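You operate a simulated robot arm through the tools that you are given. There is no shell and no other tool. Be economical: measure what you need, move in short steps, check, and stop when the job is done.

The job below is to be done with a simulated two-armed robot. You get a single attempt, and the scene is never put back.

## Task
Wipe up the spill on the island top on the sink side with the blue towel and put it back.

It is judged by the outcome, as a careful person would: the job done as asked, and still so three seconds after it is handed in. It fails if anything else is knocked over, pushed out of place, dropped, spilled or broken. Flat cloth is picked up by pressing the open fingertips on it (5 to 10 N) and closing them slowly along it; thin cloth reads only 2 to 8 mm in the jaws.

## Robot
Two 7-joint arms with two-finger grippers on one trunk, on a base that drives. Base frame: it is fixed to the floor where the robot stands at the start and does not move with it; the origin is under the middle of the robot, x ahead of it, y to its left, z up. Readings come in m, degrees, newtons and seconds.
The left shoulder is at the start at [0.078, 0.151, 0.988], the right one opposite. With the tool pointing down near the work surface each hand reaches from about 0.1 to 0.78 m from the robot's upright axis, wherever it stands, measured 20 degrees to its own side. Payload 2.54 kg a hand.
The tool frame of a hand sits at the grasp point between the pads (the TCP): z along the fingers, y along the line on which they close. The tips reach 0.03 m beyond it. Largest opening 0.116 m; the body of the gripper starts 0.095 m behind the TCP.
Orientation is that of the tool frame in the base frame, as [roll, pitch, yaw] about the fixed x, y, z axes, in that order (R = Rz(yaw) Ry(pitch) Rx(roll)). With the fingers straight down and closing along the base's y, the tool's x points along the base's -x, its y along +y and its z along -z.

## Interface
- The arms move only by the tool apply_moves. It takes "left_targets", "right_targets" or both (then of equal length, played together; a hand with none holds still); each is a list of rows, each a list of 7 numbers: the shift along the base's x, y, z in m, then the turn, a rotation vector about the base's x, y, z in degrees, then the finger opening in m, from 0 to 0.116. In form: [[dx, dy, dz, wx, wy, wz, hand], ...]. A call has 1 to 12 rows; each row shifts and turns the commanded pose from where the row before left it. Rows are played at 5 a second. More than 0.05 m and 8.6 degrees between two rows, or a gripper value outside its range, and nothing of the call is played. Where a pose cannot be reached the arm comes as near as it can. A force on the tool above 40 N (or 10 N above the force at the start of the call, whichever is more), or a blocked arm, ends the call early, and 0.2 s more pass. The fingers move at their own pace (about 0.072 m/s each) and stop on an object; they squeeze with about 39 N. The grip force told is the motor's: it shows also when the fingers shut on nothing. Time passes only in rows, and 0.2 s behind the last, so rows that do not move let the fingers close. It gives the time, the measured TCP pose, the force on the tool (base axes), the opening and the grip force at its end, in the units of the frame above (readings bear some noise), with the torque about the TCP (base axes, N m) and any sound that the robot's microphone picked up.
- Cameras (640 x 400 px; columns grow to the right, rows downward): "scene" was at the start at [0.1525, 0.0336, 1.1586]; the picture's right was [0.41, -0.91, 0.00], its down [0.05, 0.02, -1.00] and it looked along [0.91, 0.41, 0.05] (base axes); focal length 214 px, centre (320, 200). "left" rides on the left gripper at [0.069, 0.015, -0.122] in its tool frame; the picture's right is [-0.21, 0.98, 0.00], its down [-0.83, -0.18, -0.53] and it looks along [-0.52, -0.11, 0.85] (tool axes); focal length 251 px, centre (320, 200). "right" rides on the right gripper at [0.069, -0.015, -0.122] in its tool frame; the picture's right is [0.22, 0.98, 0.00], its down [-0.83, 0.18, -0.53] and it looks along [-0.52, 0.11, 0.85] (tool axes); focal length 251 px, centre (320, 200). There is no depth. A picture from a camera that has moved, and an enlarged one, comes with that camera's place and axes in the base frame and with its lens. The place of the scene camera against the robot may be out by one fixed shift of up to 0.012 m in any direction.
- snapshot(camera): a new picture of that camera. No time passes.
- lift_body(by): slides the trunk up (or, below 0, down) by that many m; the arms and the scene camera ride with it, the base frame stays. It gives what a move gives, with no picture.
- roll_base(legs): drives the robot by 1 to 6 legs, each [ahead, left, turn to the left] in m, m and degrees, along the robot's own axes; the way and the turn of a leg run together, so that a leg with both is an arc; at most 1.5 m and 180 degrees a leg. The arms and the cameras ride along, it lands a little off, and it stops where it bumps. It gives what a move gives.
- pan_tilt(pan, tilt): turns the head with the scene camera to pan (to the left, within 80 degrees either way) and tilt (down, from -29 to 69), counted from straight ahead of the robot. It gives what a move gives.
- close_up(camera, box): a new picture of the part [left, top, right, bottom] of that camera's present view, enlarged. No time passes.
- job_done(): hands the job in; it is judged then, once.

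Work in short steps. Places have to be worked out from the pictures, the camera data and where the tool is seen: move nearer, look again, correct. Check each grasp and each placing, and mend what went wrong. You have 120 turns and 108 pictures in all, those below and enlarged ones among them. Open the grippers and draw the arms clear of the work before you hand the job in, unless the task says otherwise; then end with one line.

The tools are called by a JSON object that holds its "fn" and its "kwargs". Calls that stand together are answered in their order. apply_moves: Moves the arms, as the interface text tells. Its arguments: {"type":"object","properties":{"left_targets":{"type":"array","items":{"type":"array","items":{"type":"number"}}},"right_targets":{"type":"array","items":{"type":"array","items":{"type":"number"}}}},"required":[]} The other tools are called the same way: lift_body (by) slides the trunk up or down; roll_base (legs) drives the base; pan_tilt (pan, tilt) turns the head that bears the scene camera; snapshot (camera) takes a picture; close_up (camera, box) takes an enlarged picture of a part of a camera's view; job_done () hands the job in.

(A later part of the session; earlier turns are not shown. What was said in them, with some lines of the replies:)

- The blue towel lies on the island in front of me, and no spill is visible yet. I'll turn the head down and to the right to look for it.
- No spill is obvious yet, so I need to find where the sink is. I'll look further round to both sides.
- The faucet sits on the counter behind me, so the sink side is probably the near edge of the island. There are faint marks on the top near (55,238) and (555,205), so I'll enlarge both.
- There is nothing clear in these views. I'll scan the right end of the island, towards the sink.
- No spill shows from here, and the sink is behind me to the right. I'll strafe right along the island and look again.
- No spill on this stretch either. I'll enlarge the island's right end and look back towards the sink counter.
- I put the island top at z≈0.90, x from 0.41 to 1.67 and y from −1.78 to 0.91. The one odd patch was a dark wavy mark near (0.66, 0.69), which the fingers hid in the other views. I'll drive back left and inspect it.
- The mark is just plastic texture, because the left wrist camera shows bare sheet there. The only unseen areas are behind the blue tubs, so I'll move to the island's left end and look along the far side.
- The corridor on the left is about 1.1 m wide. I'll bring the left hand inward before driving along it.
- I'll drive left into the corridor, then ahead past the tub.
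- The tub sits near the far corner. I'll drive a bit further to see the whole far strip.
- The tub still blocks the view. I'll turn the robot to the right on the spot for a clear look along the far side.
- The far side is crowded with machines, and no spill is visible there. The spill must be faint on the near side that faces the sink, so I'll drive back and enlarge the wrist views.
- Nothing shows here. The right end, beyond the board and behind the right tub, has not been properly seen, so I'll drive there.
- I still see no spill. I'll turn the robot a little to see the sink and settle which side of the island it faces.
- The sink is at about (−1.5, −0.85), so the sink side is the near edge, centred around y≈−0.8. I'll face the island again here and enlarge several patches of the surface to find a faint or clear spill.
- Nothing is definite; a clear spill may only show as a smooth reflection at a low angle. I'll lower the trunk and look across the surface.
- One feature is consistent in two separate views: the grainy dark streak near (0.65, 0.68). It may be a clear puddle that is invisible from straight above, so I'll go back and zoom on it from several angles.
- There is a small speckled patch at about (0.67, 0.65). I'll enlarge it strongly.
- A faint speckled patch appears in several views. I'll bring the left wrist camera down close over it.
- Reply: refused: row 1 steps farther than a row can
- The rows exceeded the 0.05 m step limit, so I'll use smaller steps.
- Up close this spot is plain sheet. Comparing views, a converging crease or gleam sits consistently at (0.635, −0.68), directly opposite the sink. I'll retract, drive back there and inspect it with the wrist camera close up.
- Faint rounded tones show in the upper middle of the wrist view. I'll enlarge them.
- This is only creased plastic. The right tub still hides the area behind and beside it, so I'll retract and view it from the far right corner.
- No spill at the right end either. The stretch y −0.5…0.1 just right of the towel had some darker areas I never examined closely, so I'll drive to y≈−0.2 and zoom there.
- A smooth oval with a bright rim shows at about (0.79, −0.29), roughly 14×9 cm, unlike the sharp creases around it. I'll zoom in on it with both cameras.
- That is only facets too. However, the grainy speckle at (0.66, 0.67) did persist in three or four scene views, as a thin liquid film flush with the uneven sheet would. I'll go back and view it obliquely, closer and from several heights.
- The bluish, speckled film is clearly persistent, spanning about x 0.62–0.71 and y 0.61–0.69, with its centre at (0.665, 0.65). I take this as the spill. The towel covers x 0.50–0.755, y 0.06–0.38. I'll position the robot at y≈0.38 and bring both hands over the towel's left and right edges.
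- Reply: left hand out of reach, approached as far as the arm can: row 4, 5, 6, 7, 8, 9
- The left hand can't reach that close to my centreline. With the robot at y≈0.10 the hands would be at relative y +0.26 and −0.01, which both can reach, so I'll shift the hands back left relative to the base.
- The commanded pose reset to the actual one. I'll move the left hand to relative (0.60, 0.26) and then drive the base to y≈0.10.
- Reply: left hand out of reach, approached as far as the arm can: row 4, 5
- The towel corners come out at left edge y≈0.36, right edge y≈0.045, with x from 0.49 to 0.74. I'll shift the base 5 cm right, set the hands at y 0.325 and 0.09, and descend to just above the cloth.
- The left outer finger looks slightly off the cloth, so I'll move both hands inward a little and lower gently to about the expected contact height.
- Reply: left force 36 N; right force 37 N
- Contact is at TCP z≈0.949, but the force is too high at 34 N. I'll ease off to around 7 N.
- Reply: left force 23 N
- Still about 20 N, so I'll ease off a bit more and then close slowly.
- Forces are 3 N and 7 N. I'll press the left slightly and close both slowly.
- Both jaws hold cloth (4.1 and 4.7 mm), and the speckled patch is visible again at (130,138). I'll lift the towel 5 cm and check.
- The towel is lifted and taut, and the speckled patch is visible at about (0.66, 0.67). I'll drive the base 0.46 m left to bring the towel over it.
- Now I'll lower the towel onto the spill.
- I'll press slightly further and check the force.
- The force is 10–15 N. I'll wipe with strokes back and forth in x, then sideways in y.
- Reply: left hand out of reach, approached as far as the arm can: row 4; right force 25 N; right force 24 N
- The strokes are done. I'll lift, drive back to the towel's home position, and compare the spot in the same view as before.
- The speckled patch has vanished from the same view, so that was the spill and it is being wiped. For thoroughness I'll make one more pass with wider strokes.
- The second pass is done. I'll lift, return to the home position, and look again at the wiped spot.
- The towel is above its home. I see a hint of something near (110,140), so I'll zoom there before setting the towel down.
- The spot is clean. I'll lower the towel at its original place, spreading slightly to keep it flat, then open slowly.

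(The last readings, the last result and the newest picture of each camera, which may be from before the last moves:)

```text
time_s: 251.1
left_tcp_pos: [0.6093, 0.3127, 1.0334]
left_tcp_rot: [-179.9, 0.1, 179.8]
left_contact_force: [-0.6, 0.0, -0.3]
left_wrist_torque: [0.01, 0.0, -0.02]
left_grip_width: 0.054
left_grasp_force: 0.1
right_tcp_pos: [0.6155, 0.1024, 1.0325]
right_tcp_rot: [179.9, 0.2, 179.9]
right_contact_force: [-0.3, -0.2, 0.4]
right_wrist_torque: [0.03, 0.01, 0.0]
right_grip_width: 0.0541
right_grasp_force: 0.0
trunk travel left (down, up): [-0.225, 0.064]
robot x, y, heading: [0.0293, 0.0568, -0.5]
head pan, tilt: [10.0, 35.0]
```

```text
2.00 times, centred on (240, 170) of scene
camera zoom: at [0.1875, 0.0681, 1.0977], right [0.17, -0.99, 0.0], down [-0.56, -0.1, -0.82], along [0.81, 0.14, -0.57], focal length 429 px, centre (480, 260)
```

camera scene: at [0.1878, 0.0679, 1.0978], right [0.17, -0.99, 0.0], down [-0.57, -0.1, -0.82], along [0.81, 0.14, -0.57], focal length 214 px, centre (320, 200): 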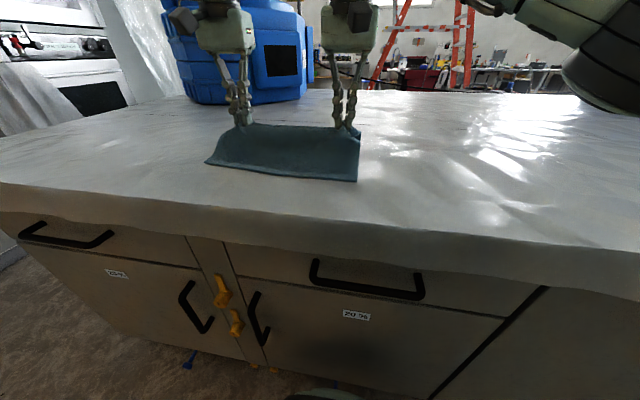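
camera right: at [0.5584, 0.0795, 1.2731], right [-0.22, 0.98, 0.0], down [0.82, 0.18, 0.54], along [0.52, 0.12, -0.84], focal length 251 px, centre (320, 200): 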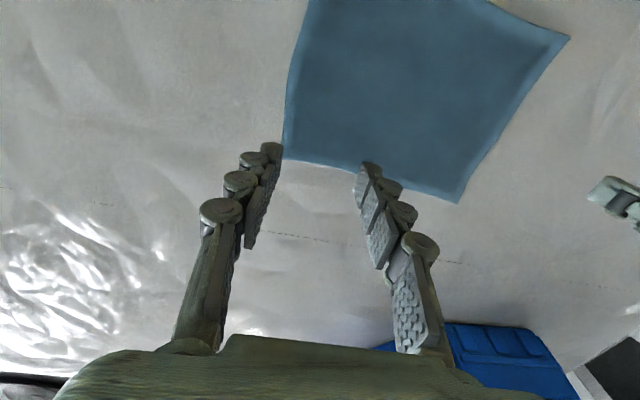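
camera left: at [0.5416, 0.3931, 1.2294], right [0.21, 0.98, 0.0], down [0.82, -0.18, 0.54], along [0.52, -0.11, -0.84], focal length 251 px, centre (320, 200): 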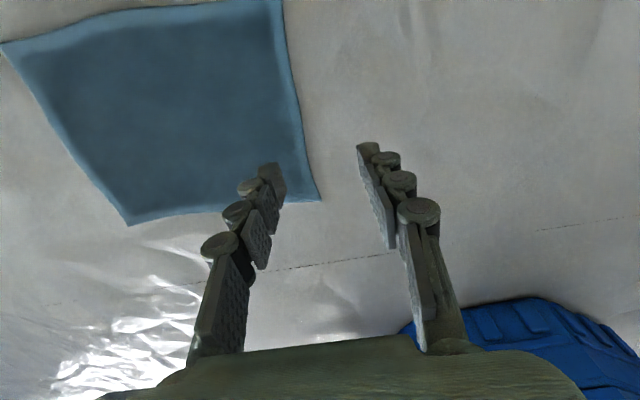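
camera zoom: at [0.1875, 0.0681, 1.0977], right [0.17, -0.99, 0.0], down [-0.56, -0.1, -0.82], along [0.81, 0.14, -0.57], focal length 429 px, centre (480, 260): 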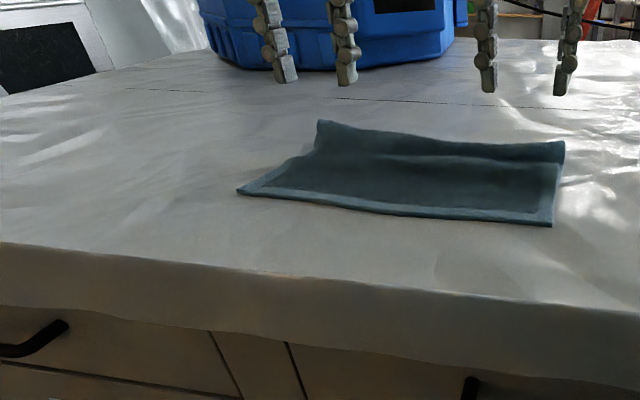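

The far part looks rucked or tucked under. I'll raise the hands and look from above.

{"fn": "apply_moves", "kwargs": {"left_targets": [[-0.02, 0.02, 0.03, 0, 0, 0, 0.054], [-0.02, 0.02, 0.03, 0, 0, 0, 0.054], [-0.02, 0.02, 0.03, 0, 0, 0, 0.054]], "right_targets": [[-0.02, -0.02, 0.03, 0, 0, 0, 0.054], [-0.02, -0.02, 0.03, 0, 0, 0, 0.054], [-0.02, -0.02, 0.03, 0, 0, 0, 0.054]]}}

{"fn": "snapshot", "kwargs": {"camera": "left"}}

{"fn": "snapshot", "kwargs": {"camera": "right"}}

{"fn": "close_up", "kwargs": {"camera": "scene", "box": [180, 110, 380, 210]}}

```text
time_s: 251.9
left_tcp_pos: [0.5487, 0.3718, 1.1228]
left_tcp_rot: [-179.9, 0.2, 179.8]
left_contact_force: [-0.4, 0.8, 0.8]
left_wrist_torque: [0.01, -0.01, -0.01]
left_grip_width: 0.0541
left_grasp_force: 0.0
right_tcp_pos: [0.5513, 0.0416, 1.1224]
right_tcp_rot: [179.7, 0.3, 179.8]
right_contact_force: [0.2, 0.9, 0.5]
right_wrist_torque: [0.03, -0.06, 0.0]
right_grip_width: 0.0539
right_grasp_force: 0.1
trunk travel left (down, up): [-0.225, 0.064]
robot x, y, heading: [0.03, 0.0585, -0.3]
head pan, tilt: [10.0, 35.0]
```

```text
27 pictures are left
camera left: at [0.4786, 0.3877, 1.2445], right [0.22, 0.98, 0.0], down [0.82, -0.18, 0.54], along [0.52, -0.12, -0.84], focal length 251 px, centre (320, 200)
```

left: 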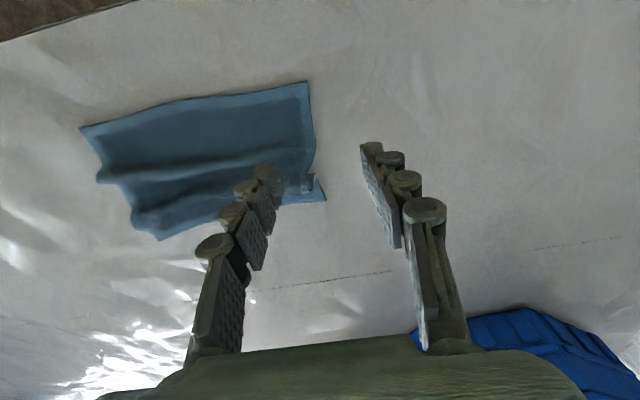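

```text
26 pictures are left
camera right: at [0.4834, 0.0244, 1.2449], right [-0.21, 0.98, 0.0], down [0.82, 0.18, 0.54], along [0.53, 0.12, -0.84], focal length 251 px, centre (320, 200)
```

right: 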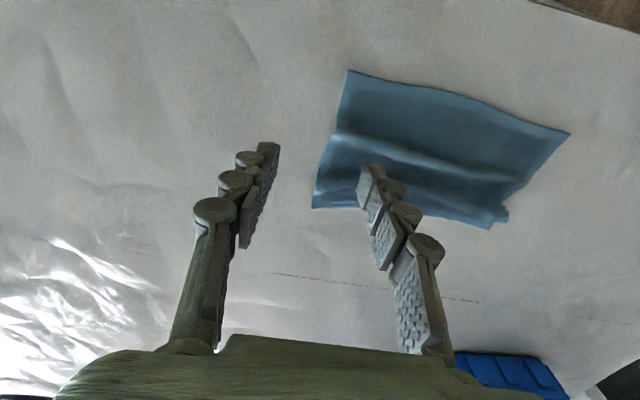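

```text
3.20 times, centred on (280, 160) of scene
camera zoom: at [0.1867, 0.0678, 1.098], right [0.17, -0.99, 0.0], down [-0.56, -0.1, -0.82], along [0.81, 0.14, -0.57], focal length 686 px, centre (448, 328)
```

zoom: 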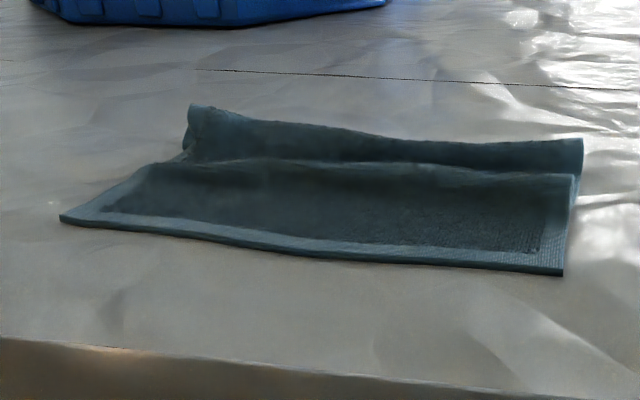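

The towel is in place but has ridges across its far half. Both near corners sit at x≈0.51, slightly ahead of home. I'll move the base forward a bit for reach, then press the fingertips on the far strip and draw it ahead to flatten it.

{"fn": "roll_base", "kwargs": {"legs": [[0.08, 0, 0]]}}

{"fn": "apply_moves", "kwargs": {"left_targets": [[0.025, -0.025, -0.03, 0, 0, 0, 0.03], [0.025, -0.025, -0.03, 0, 0, 0, 0.03], [0.015, -0.015, -0.03, 0, 0, 0, 0.03], [0, 0, -0.03, 0, 0, 0, 0.03], [0, 0, -0.02, 0, 0, 0, 0.03], [0, 0, -0.01, 0, 0, 0, 0.03], [0, 0, 0, 0, 0, 0, 0.03]], "right_targets": [[0.025, 0.02, -0.03, 0, 0, 0, 0.03], [0.025, 0.02, -0.03, 0, 0, 0, 0.03], [0.015, 0.01, -0.03, 0, 0, 0, 0.03], [0, 0, -0.03, 0, 0, 0, 0.03], [0, 0, -0.02, 0, 0, 0, 0.03], [0, 0, -0.01, 0, 0, 0, 0.03], [0, 0, 0, 0, 0, 0, 0.03]]}}

{"fn": "snapshot", "kwargs": {"camera": "scene"}}

{"fn": "snapshot", "kwargs": {"camera": "left"}}

```text
time_s: 252.9
left_tcp_pos: [0.6014, 0.3715, 1.1222]
left_tcp_rot: [-179.8, 0.1, 179.8]
left_contact_force: [-0.4, 0.5, 0.5]
left_wrist_torque: [0.02, 0.0, -0.03]
left_grip_width: 0.0541
left_grasp_force: 0.0
right_tcp_pos: [0.6054, 0.0423, 1.1221]
right_tcp_rot: [179.8, 0.3, 179.9]
right_contact_force: [-0.7, -0.3, 0.8]
right_wrist_torque: [0.01, 0.03, 0.02]
right_grip_width: 0.0539
right_grasp_force: 0.1
trunk travel left (down, up): [-0.225, 0.064]
robot x, y, heading: [0.0814, 0.0581, -0.1]
head pan, tilt: [10.0, 35.0]
stopped in leg 1: the robot was blocked; the commanded pose is now the measured one
```

```text
time_s: 254.5
left_tcp_pos: [0.6647, 0.3063, 0.972]
left_tcp_rot: [-179.9, 0.1, 179.8]
left_contact_force: [0.4, -0.6, -0.7]
left_wrist_torque: [0.02, -0.03, 0.01]
left_grip_width: 0.0302
left_grasp_force: 0.1
right_tcp_pos: [0.6698, 0.0904, 0.9721]
right_tcp_rot: [179.7, 0.2, 179.9]
right_contact_force: [-0.1, -0.5, -0.4]
right_wrist_torque: [-0.01, 0.0, 0.03]
right_grip_width: 0.0301
right_grasp_force: 0.1
trunk travel left (down, up): [-0.225, 0.064]
robot x, y, heading: [0.0815, 0.0545, -0.2]
head pan, tilt: [10.0, 35.0]
```

```text
24 pictures are left
camera scene: at [0.2389, 0.0679, 1.0978], right [0.17, -0.99, 0.0], down [-0.57, -0.1, -0.82], along [0.81, 0.14, -0.57], focal length 214 px, centre (320, 200)
```

scene: 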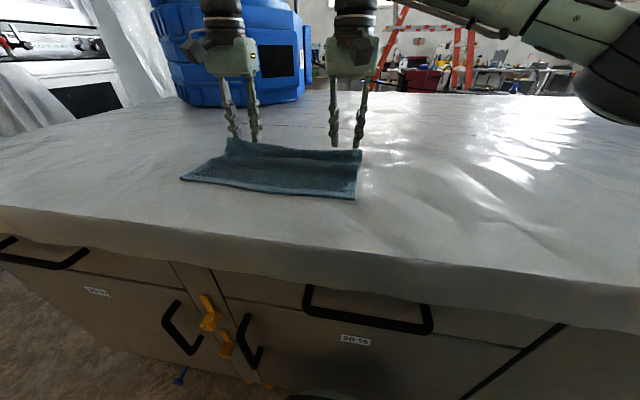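

```text
23 pictures are left
camera left: at [0.5956, 0.3228, 1.0936], right [0.22, 0.98, 0.0], down [0.82, -0.18, 0.54], along [0.52, -0.12, -0.84], focal length 251 px, centre (320, 200)
```

left: 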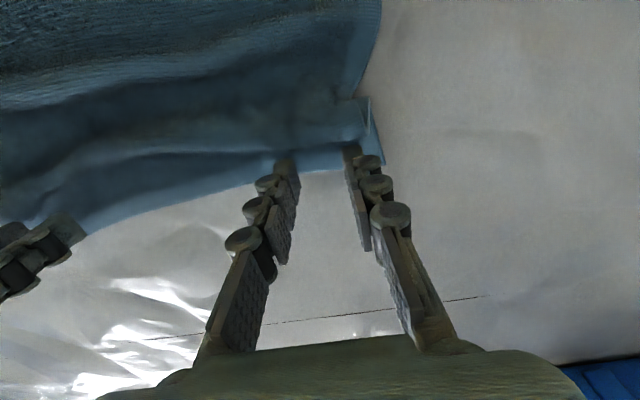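

The far edge is at x≈0.685 and the fingertips stand just inside it. The base touched the island, so I'll not push further. I'll press down on the hem strip now.

{"fn": "apply_moves", "kwargs": {"left_targets": [[0, 0, -0.01, 0, 0, 0, 0.03], [0, 0, -0.01, 0, 0, 0, 0.03], [0, 0, -0.004, 0, 0, 0, 0.03], [0, 0, 0, 0, 0, 0, 0.03]], "right_targets": [[0, 0, -0.01, 0, 0, 0, 0.03], [0, 0, -0.01, 0, 0, 0, 0.03], [0, 0, -0.004, 0, 0, 0, 0.03], [0, 0, 0, 0, 0, 0, 0.03]]}}

```text
time_s: 255.5
left_tcp_pos: [0.664, 0.3054, 0.9526]
left_tcp_rot: [-179.9, 0.6, 179.8]
left_contact_force: [3.8, 0.8, 14.9]
left_wrist_torque: [0.04, -0.05, 0.02]
left_grip_width: 0.0305
left_grasp_force: 0.5
right_tcp_pos: [0.6692, 0.0913, 0.9532]
right_tcp_rot: [179.6, 0.6, 179.8]
right_contact_force: [3.5, 1.0, 20.6]
right_wrist_torque: [0.01, 0.0, 0.0]
right_grip_width: 0.0305
right_grasp_force: 4.4
trunk travel left (down, up): [-0.225, 0.064]
robot x, y, heading: [0.0773, 0.055, -0.5]
head pan, tilt: [10.0, 35.0]
```

The contact is firm at 15–20 N. I'll draw both fingertips 5.5 cm ahead.

{"fn": "apply_moves", "kwargs": {"left_targets": [[0.01, 0, 0, 0, 0, 0, 0.03], [0.01, 0, 0, 0, 0, 0, 0.03], [0.01, 0, 0, 0, 0, 0, 0.03], [0.01, 0, 0, 0, 0, 0, 0.03], [0.01, 0, 0, 0, 0, 0, 0.03], [0.005, 0, 0, 0, 0, 0, 0.03], [0, 0, 0, 0, 0, 0, 0.03]], "right_targets": [[0.01, 0, 0, 0, 0, 0, 0.03], [0.01, 0, 0, 0, 0, 0, 0.03], [0.01, 0, 0, 0, 0, 0, 0.03], [0.01, 0, 0, 0, 0, 0, 0.03], [0.01, 0, 0, 0, 0, 0, 0.03], [0.005, 0, 0, 0, 0, 0, 0.03], [0, 0, 0, 0, 0, 0, 0.03]]}}

{"fn": "close_up", "kwargs": {"camera": "scene", "box": [160, 90, 400, 220]}}

```text
time_s: 257.1
left_tcp_pos: [0.7186, 0.3056, 0.9524]
left_tcp_rot: [-179.8, 0.4, 179.7]
left_contact_force: [-2.3, -1.0, 13.4]
left_wrist_torque: [-0.17, 0.15, 0.01]
left_grip_width: 0.0308
left_grasp_force: 0.1
right_tcp_pos: [0.7231, 0.0903, 0.9502]
right_tcp_rot: [179.7, 0.5, 179.8]
right_contact_force: [-1.4, 2.2, 13.7]
right_wrist_torque: [0.27, 0.08, 0.07]
right_grip_width: 0.031
right_grasp_force: 3.4
trunk travel left (down, up): [-0.225, 0.064]
robot x, y, heading: [0.0777, 0.0593, -0.2]
head pan, tilt: [10.0, 35.0]
```

```text
2.67 times, centred on (280, 155) of scene
camera zoom: at [0.2362, 0.0672, 1.0983], right [0.17, -0.99, 0.0], down [-0.56, -0.1, -0.82], along [0.81, 0.14, -0.57], focal length 572 px, centre (427, 320)
```

zoom: 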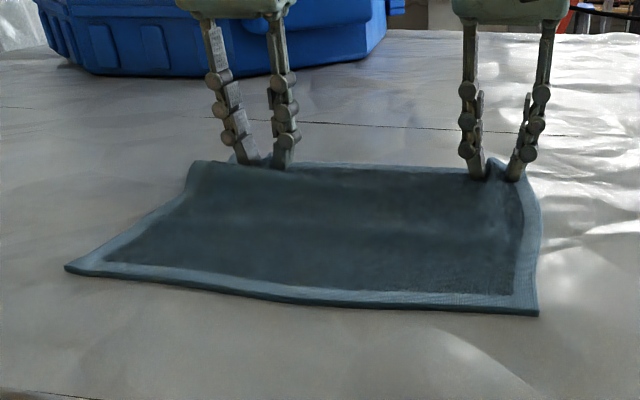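

That flattened nicely. I'll lift straight up, retract the hands and check from above.

{"fn": "apply_moves", "kwargs": {"left_targets": [[0, 0, 0.02, 0, 0, 0, 0.03], [0, 0, 0.03, 0, 0, 0, 0.03], [-0.03, 0.01, 0.03, 0, 0, 0, 0.03], [-0.03, 0.02, 0.03, 0, 0, 0, 0.03], [-0.03, 0.02, 0.03, 0, 0, 0, 0.03], [-0.03, 0.02, 0.03, 0, 0, 0, 0.03]], "right_targets": [[0, 0, 0.02, 0, 0, 0, 0.03], [0, 0, 0.03, 0, 0, 0, 0.03], [-0.03, -0.01, 0.03, 0, 0, 0, 0.03], [-0.03, -0.02, 0.03, 0, 0, 0, 0.03], [-0.03, -0.02, 0.03, 0, 0, 0, 0.03], [-0.03, -0.02, 0.03, 0, 0, 0, 0.03]]}}

{"fn": "snapshot", "kwargs": {"camera": "left"}}

{"fn": "close_up", "kwargs": {"camera": "scene", "box": [160, 90, 400, 220]}}

```text
time_s: 258.5
left_tcp_pos: [0.5971, 0.3784, 1.1195]
left_tcp_rot: [-179.9, 0.4, 179.9]
left_contact_force: [0.1, -1.2, -0.3]
left_wrist_torque: [-0.02, -0.04, 0.01]
left_grip_width: 0.0303
left_grasp_force: 0.0
right_tcp_pos: [0.6022, 0.0217, 1.1201]
right_tcp_rot: [179.8, 0.3, 179.9]
right_contact_force: [0.2, 0.7, -0.1]
right_wrist_torque: [0.0, -0.05, 0.04]
right_grip_width: 0.0299
right_grasp_force: 0.1
trunk travel left (down, up): [-0.225, 0.064]
robot x, y, heading: [0.0766, 0.0545, -0.2]
head pan, tilt: [10.0, 35.0]
```

```text
21 pictures are left
camera left: at [0.5279, 0.3938, 1.2407], right [0.22, 0.98, 0.0], down [0.82, -0.18, 0.54], along [0.53, -0.12, -0.84], focal length 251 px, centre (320, 200)
```

left: 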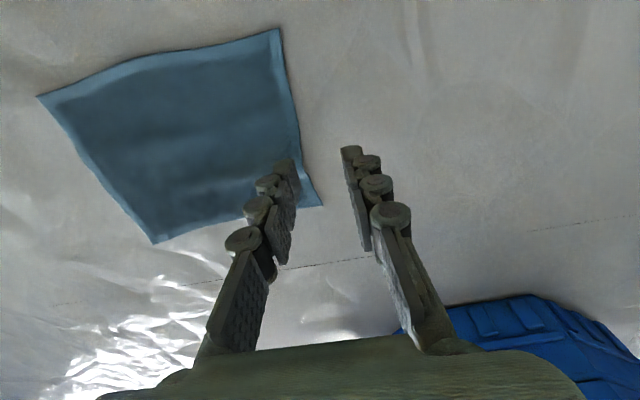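

```text
2.67 times, centred on (280, 155) of scene
camera zoom: at [0.2376, 0.0677, 1.098], right [0.17, -0.99, 0.0], down [-0.56, -0.1, -0.82], along [0.81, 0.14, -0.57], focal length 572 px, centre (427, 320)
```

zoom: 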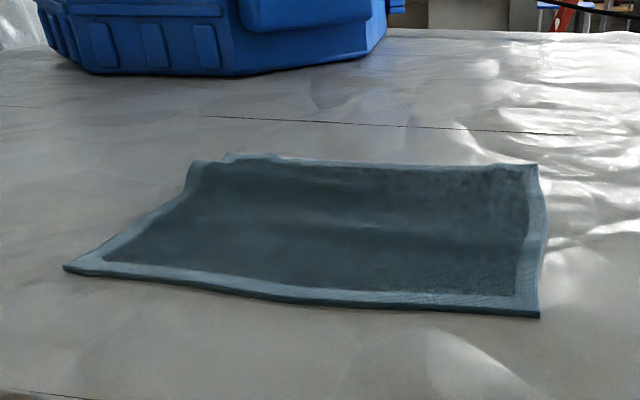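

The towel now lies nearly flat. Its near edge sits about 1 cm (left) to 4 cm (right) further from me than originally. I'll press near that edge and draw it gently back, which also smooths the remaining ridge.

{"fn": "apply_moves", "kwargs": {"left_targets": [[-0.02, -0.022, -0.03, 0, 0, 0, 0.03], [-0.02, -0.022, -0.03, 0, 0, 0, 0.03], [-0.015, -0.02, -0.03, 0, 0, 0, 0.03], [0, 0, -0.03, 0, 0, 0, 0.03], [0, 0, -0.025, 0, 0, 0, 0.03], [0, 0, -0.012, 0, 0, 0, 0.03], [0, 0, -0.012, 0, 0, 0, 0.03], [0, 0, 0, 0, 0, 0, 0.03]], "right_targets": [[-0.02, 0.022, -0.03, 0, 0, 0, 0.03], [-0.02, 0.022, -0.03, 0, 0, 0, 0.03], [-0.015, 0.02, -0.03, 0, 0, 0, 0.03], [0, 0, -0.03, 0, 0, 0, 0.03], [0, 0, -0.025, 0, 0, 0, 0.03], [0, 0, -0.012, 0, 0, 0, 0.03], [0, 0, -0.012, 0, 0, 0, 0.03], [0, 0, 0, 0, 0, 0, 0.03]]}}

```text
time_s: 260.3
left_tcp_pos: [0.5441, 0.312, 0.9528]
left_tcp_rot: [-179.9, 0.6, 179.8]
left_contact_force: [2.5, 0.8, 13.3]
left_wrist_torque: [0.13, -0.08, -0.01]
left_grip_width: 0.0307
left_grasp_force: 0.7
right_tcp_pos: [0.549, 0.0843, 0.9517]
right_tcp_rot: [179.6, 0.5, 179.8]
right_contact_force: [1.5, -0.7, 18.7]
right_wrist_torque: [-0.11, -0.05, -0.02]
right_grip_width: 0.03
right_grasp_force: 0.0
trunk travel left (down, up): [-0.225, 0.064]
robot x, y, heading: [0.08, 0.0558, 0.0]
head pan, tilt: [10.0, 35.0]
```

Pressed at 13–19 N. Now I'll draw back 1.5 cm on the left and 3 cm on the right, then lift away.

{"fn": "apply_moves", "kwargs": {"left_targets": [[-0.004, 0, 0, 0, 0, 0, 0.03], [-0.004, 0, 0, 0, 0, 0, 0.03], [-0.004, 0, 0, 0, 0, 0, 0.03], [-0.003, 0, 0, 0, 0, 0, 0.03], [0, 0, 0, 0, 0, 0, 0.03], [0, 0, 0.02, 0, 0, 0, 0.03], [0, 0, 0.03, 0, 0, 0, 0.03], [-0.01, 0.02, 0.035, 0, 0, 0, 0.03], [-0.01, 0.03, 0.035, 0, 0, 0, 0.03], [0, 0.03, 0.035, 0, 0, 0, 0.03]], "right_targets": [[-0.008, 0, 0, 0, 0, 0, 0.03], [-0.008, 0, 0, 0, 0, 0, 0.03], [-0.008, 0, 0, 0, 0, 0, 0.03], [-0.006, 0, 0, 0, 0, 0, 0.03], [0, 0, 0, 0, 0, 0, 0.03], [0, 0, 0.02, 0, 0, 0, 0.03], [0, 0, 0.03, 0, 0, 0, 0.03], [-0.01, -0.02, 0.035, 0, 0, 0, 0.03], [-0.01, -0.03, 0.035, 0, 0, 0, 0.03], [0, -0.03, 0.035, 0, 0, 0, 0.03]]}}

{"fn": "snapshot", "kwargs": {"camera": "left"}}

{"fn": "snapshot", "kwargs": {"camera": "scene"}}

```text
time_s: 262.5
left_tcp_pos: [0.5088, 0.3921, 1.1051]
left_tcp_rot: [-179.9, 0.1, 179.8]
left_contact_force: [0.1, -0.2, 0.3]
left_wrist_torque: [-0.03, 0.0, 0.03]
left_grip_width: 0.0298
left_grasp_force: 0.1
right_tcp_pos: [0.4985, 0.0053, 1.1052]
right_tcp_rot: [179.8, 0.3, 179.9]
right_contact_force: [0.0, -1.3, -0.5]
right_wrist_torque: [0.02, 0.02, 0.03]
right_grip_width: 0.03
right_grasp_force: 0.0
trunk travel left (down, up): [-0.225, 0.064]
robot x, y, heading: [0.0822, 0.0542, -0.3]
head pan, tilt: [10.0, 35.0]
```

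```text
19 pictures are left
camera left: at [0.4401, 0.4085, 1.2257], right [0.22, 0.98, 0.0], down [0.82, -0.18, 0.54], along [0.52, -0.12, -0.84], focal length 251 px, centre (320, 200)
```

left: 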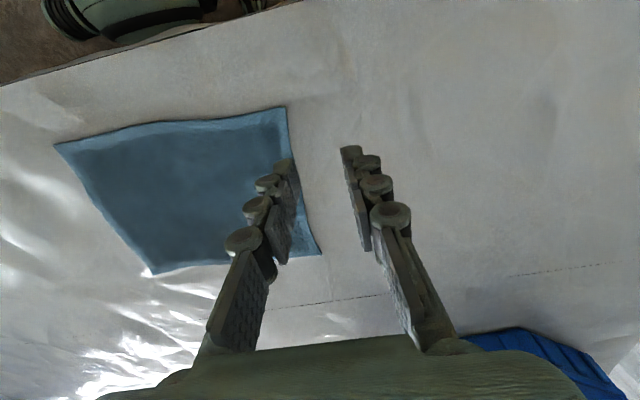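

```text
18 pictures are left
camera scene: at [0.2383, 0.0677, 1.0978], right [0.17, -0.99, 0.0], down [-0.56, -0.1, -0.82], along [0.81, 0.14, -0.57], focal length 214 px, centre (320, 200)
```

scene: 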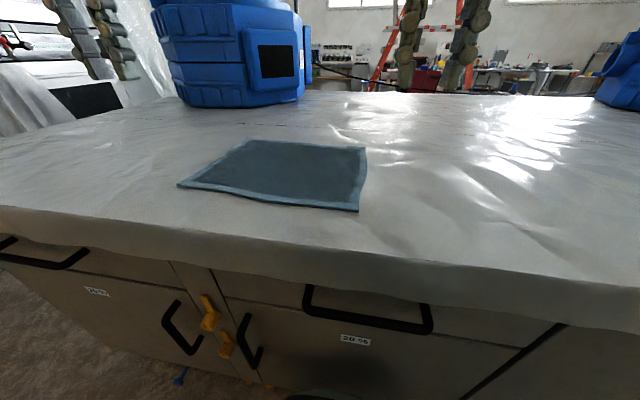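

The towel lies flat at its original place. I'll open the grippers, raise the arms clear, back off the base, and recheck the wiped spot from the viewpoint where it was clearest.

{"fn": "apply_moves", "kwargs": {"left_targets": [[-0.03, 0.02, 0.03, 0, 0, 0, 0.116], [-0.03, 0.02, 0.02, 0, 0, 0, 0.116], [-0.03, 0.02, 0, 0, 0, 0, 0.116]], "right_targets": [[-0.03, 0, 0.03, 0, 0, 0, 0.116], [-0.03, 0, 0.02, 0, 0, 0, 0.116], [-0.03, 0, 0, 0, 0, 0, 0.116]]}}

{"fn": "roll_base", "kwargs": {"legs": [[-0.055, 0, 0], [0, 0.525, 0]]}}

{"fn": "pan_tilt", "kwargs": {"pan": 10, "tilt": 30}}

{"fn": "lift_body", "kwargs": {"by": -0.04}}

{"fn": "close_up", "kwargs": {"camera": "scene", "box": [220, 100, 380, 200]}}

{"fn": "snapshot", "kwargs": {"camera": "scene"}}

```text
time_s: 263.3
left_tcp_pos: [0.4191, 0.4549, 1.1544]
left_tcp_rot: [-180.0, 0.2, 179.8]
left_contact_force: [0.0, 0.6, 0.2]
left_wrist_torque: [0.02, -0.04, -0.01]
left_grip_width: 0.1158
left_grasp_force: 0.1
right_tcp_pos: [0.4086, 0.0066, 1.1542]
right_tcp_rot: [179.8, 0.3, -180.0]
right_contact_force: [-0.5, -1.4, 1.2]
right_wrist_torque: [-0.03, 0.0, 0.02]
right_grip_width: 0.116
right_grasp_force: 0.1
trunk travel left (down, up): [-0.225, 0.064]
robot x, y, heading: [0.0809, 0.053, -0.3]
head pan, tilt: [10.0, 35.0]
```

```text
time_s: 269.4
left_tcp_pos: [0.3678, 0.9754, 1.1555]
left_tcp_rot: [-179.8, 0.1, 179.9]
left_contact_force: [0.0, 0.1, 0.3]
left_wrist_torque: [-0.02, -0.01, 0.02]
left_grip_width: 0.1158
left_grasp_force: 0.0
right_tcp_pos: [0.355, 0.5285, 1.1538]
right_tcp_rot: [179.9, 0.2, 179.8]
right_contact_force: [-0.3, 0.9, 1.0]
right_wrist_torque: [-0.01, 0.03, -0.01]
right_grip_width: 0.116
right_grasp_force: 0.0
trunk travel left (down, up): [-0.225, 0.064]
robot x, y, heading: [0.025, 0.5788, -0.2]
head pan, tilt: [10.0, 35.0]
```

```text
time_s: 270.1
left_tcp_pos: [0.368, 0.9753, 1.1542]
left_tcp_rot: [-179.9, 0.2, 179.7]
left_contact_force: [1.2, 0.1, -0.1]
left_wrist_torque: [0.02, 0.0, 0.02]
left_grip_width: 0.116
left_grasp_force: 0.0
right_tcp_pos: [0.356, 0.5285, 1.1556]
right_tcp_rot: [179.9, 0.3, 179.8]
right_contact_force: [-0.5, 0.2, 0.3]
right_wrist_torque: [-0.06, -0.01, 0.0]
right_grip_width: 0.1156
right_grasp_force: 0.0
trunk travel left (down, up): [-0.225, 0.064]
robot x, y, heading: [0.0274, 0.5768, -0.2]
head pan, tilt: [10.0, 30.0]
```

```text
time_s: 270.9
left_tcp_pos: [0.3657, 0.9755, 1.1151]
left_tcp_rot: [-179.9, 0.1, 179.8]
left_contact_force: [-0.4, 0.0, 0.1]
left_wrist_torque: [0.01, -0.02, 0.04]
left_grip_width: 0.1161
left_grasp_force: 0.1
right_tcp_pos: [0.3558, 0.529, 1.1152]
right_tcp_rot: [179.7, 0.3, 179.8]
right_contact_force: [0.5, -0.3, 0.6]
right_wrist_torque: [0.0, -0.04, -0.01]
right_grip_width: 0.1161
right_grasp_force: 0.0
trunk travel left (down, up): [-0.185, 0.104]
robot x, y, heading: [0.0289, 0.5783, -0.4]
head pan, tilt: [10.0, 30.0]
```

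```text
4.00 times, centred on (300, 150) of scene
camera zoom: at [0.1873, 0.5912, 1.0657], right [0.17, -0.99, 0.0], down [-0.49, -0.08, -0.87], along [0.85, 0.15, -0.5], focal length 858 px, centre (400, 400)
```

zoom: 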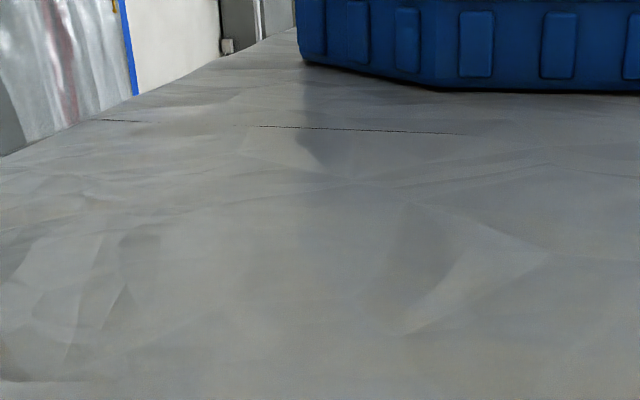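

```text
16 pictures are left
camera scene: at [0.1873, 0.5912, 1.0657], right [0.17, -0.99, 0.0], down [-0.49, -0.08, -0.87], along [0.85, 0.15, -0.5], focal length 214 px, centre (320, 200)
```

scene: 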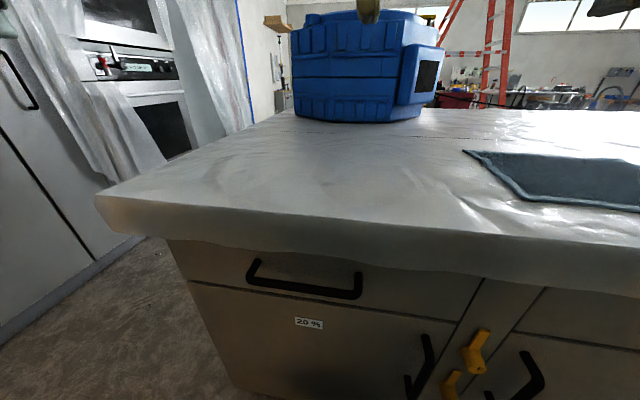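

The speckled film is completely gone from the view where it showed best. The towel is flat at home, the grippers are open and the arms are clear, so I'm handing in.

{"fn": "job_done", "kwargs": {}}

```text
The job is handed in.
```

I wiped up the spill near the left end of the island's sink-side edge with the blue towel. It was a faint, speckled film that no longer shows from the view where it was clearest. The towel is back flat at its original place to within a few centimetres; the base touched the island lightly once, and I saw nothing else move.
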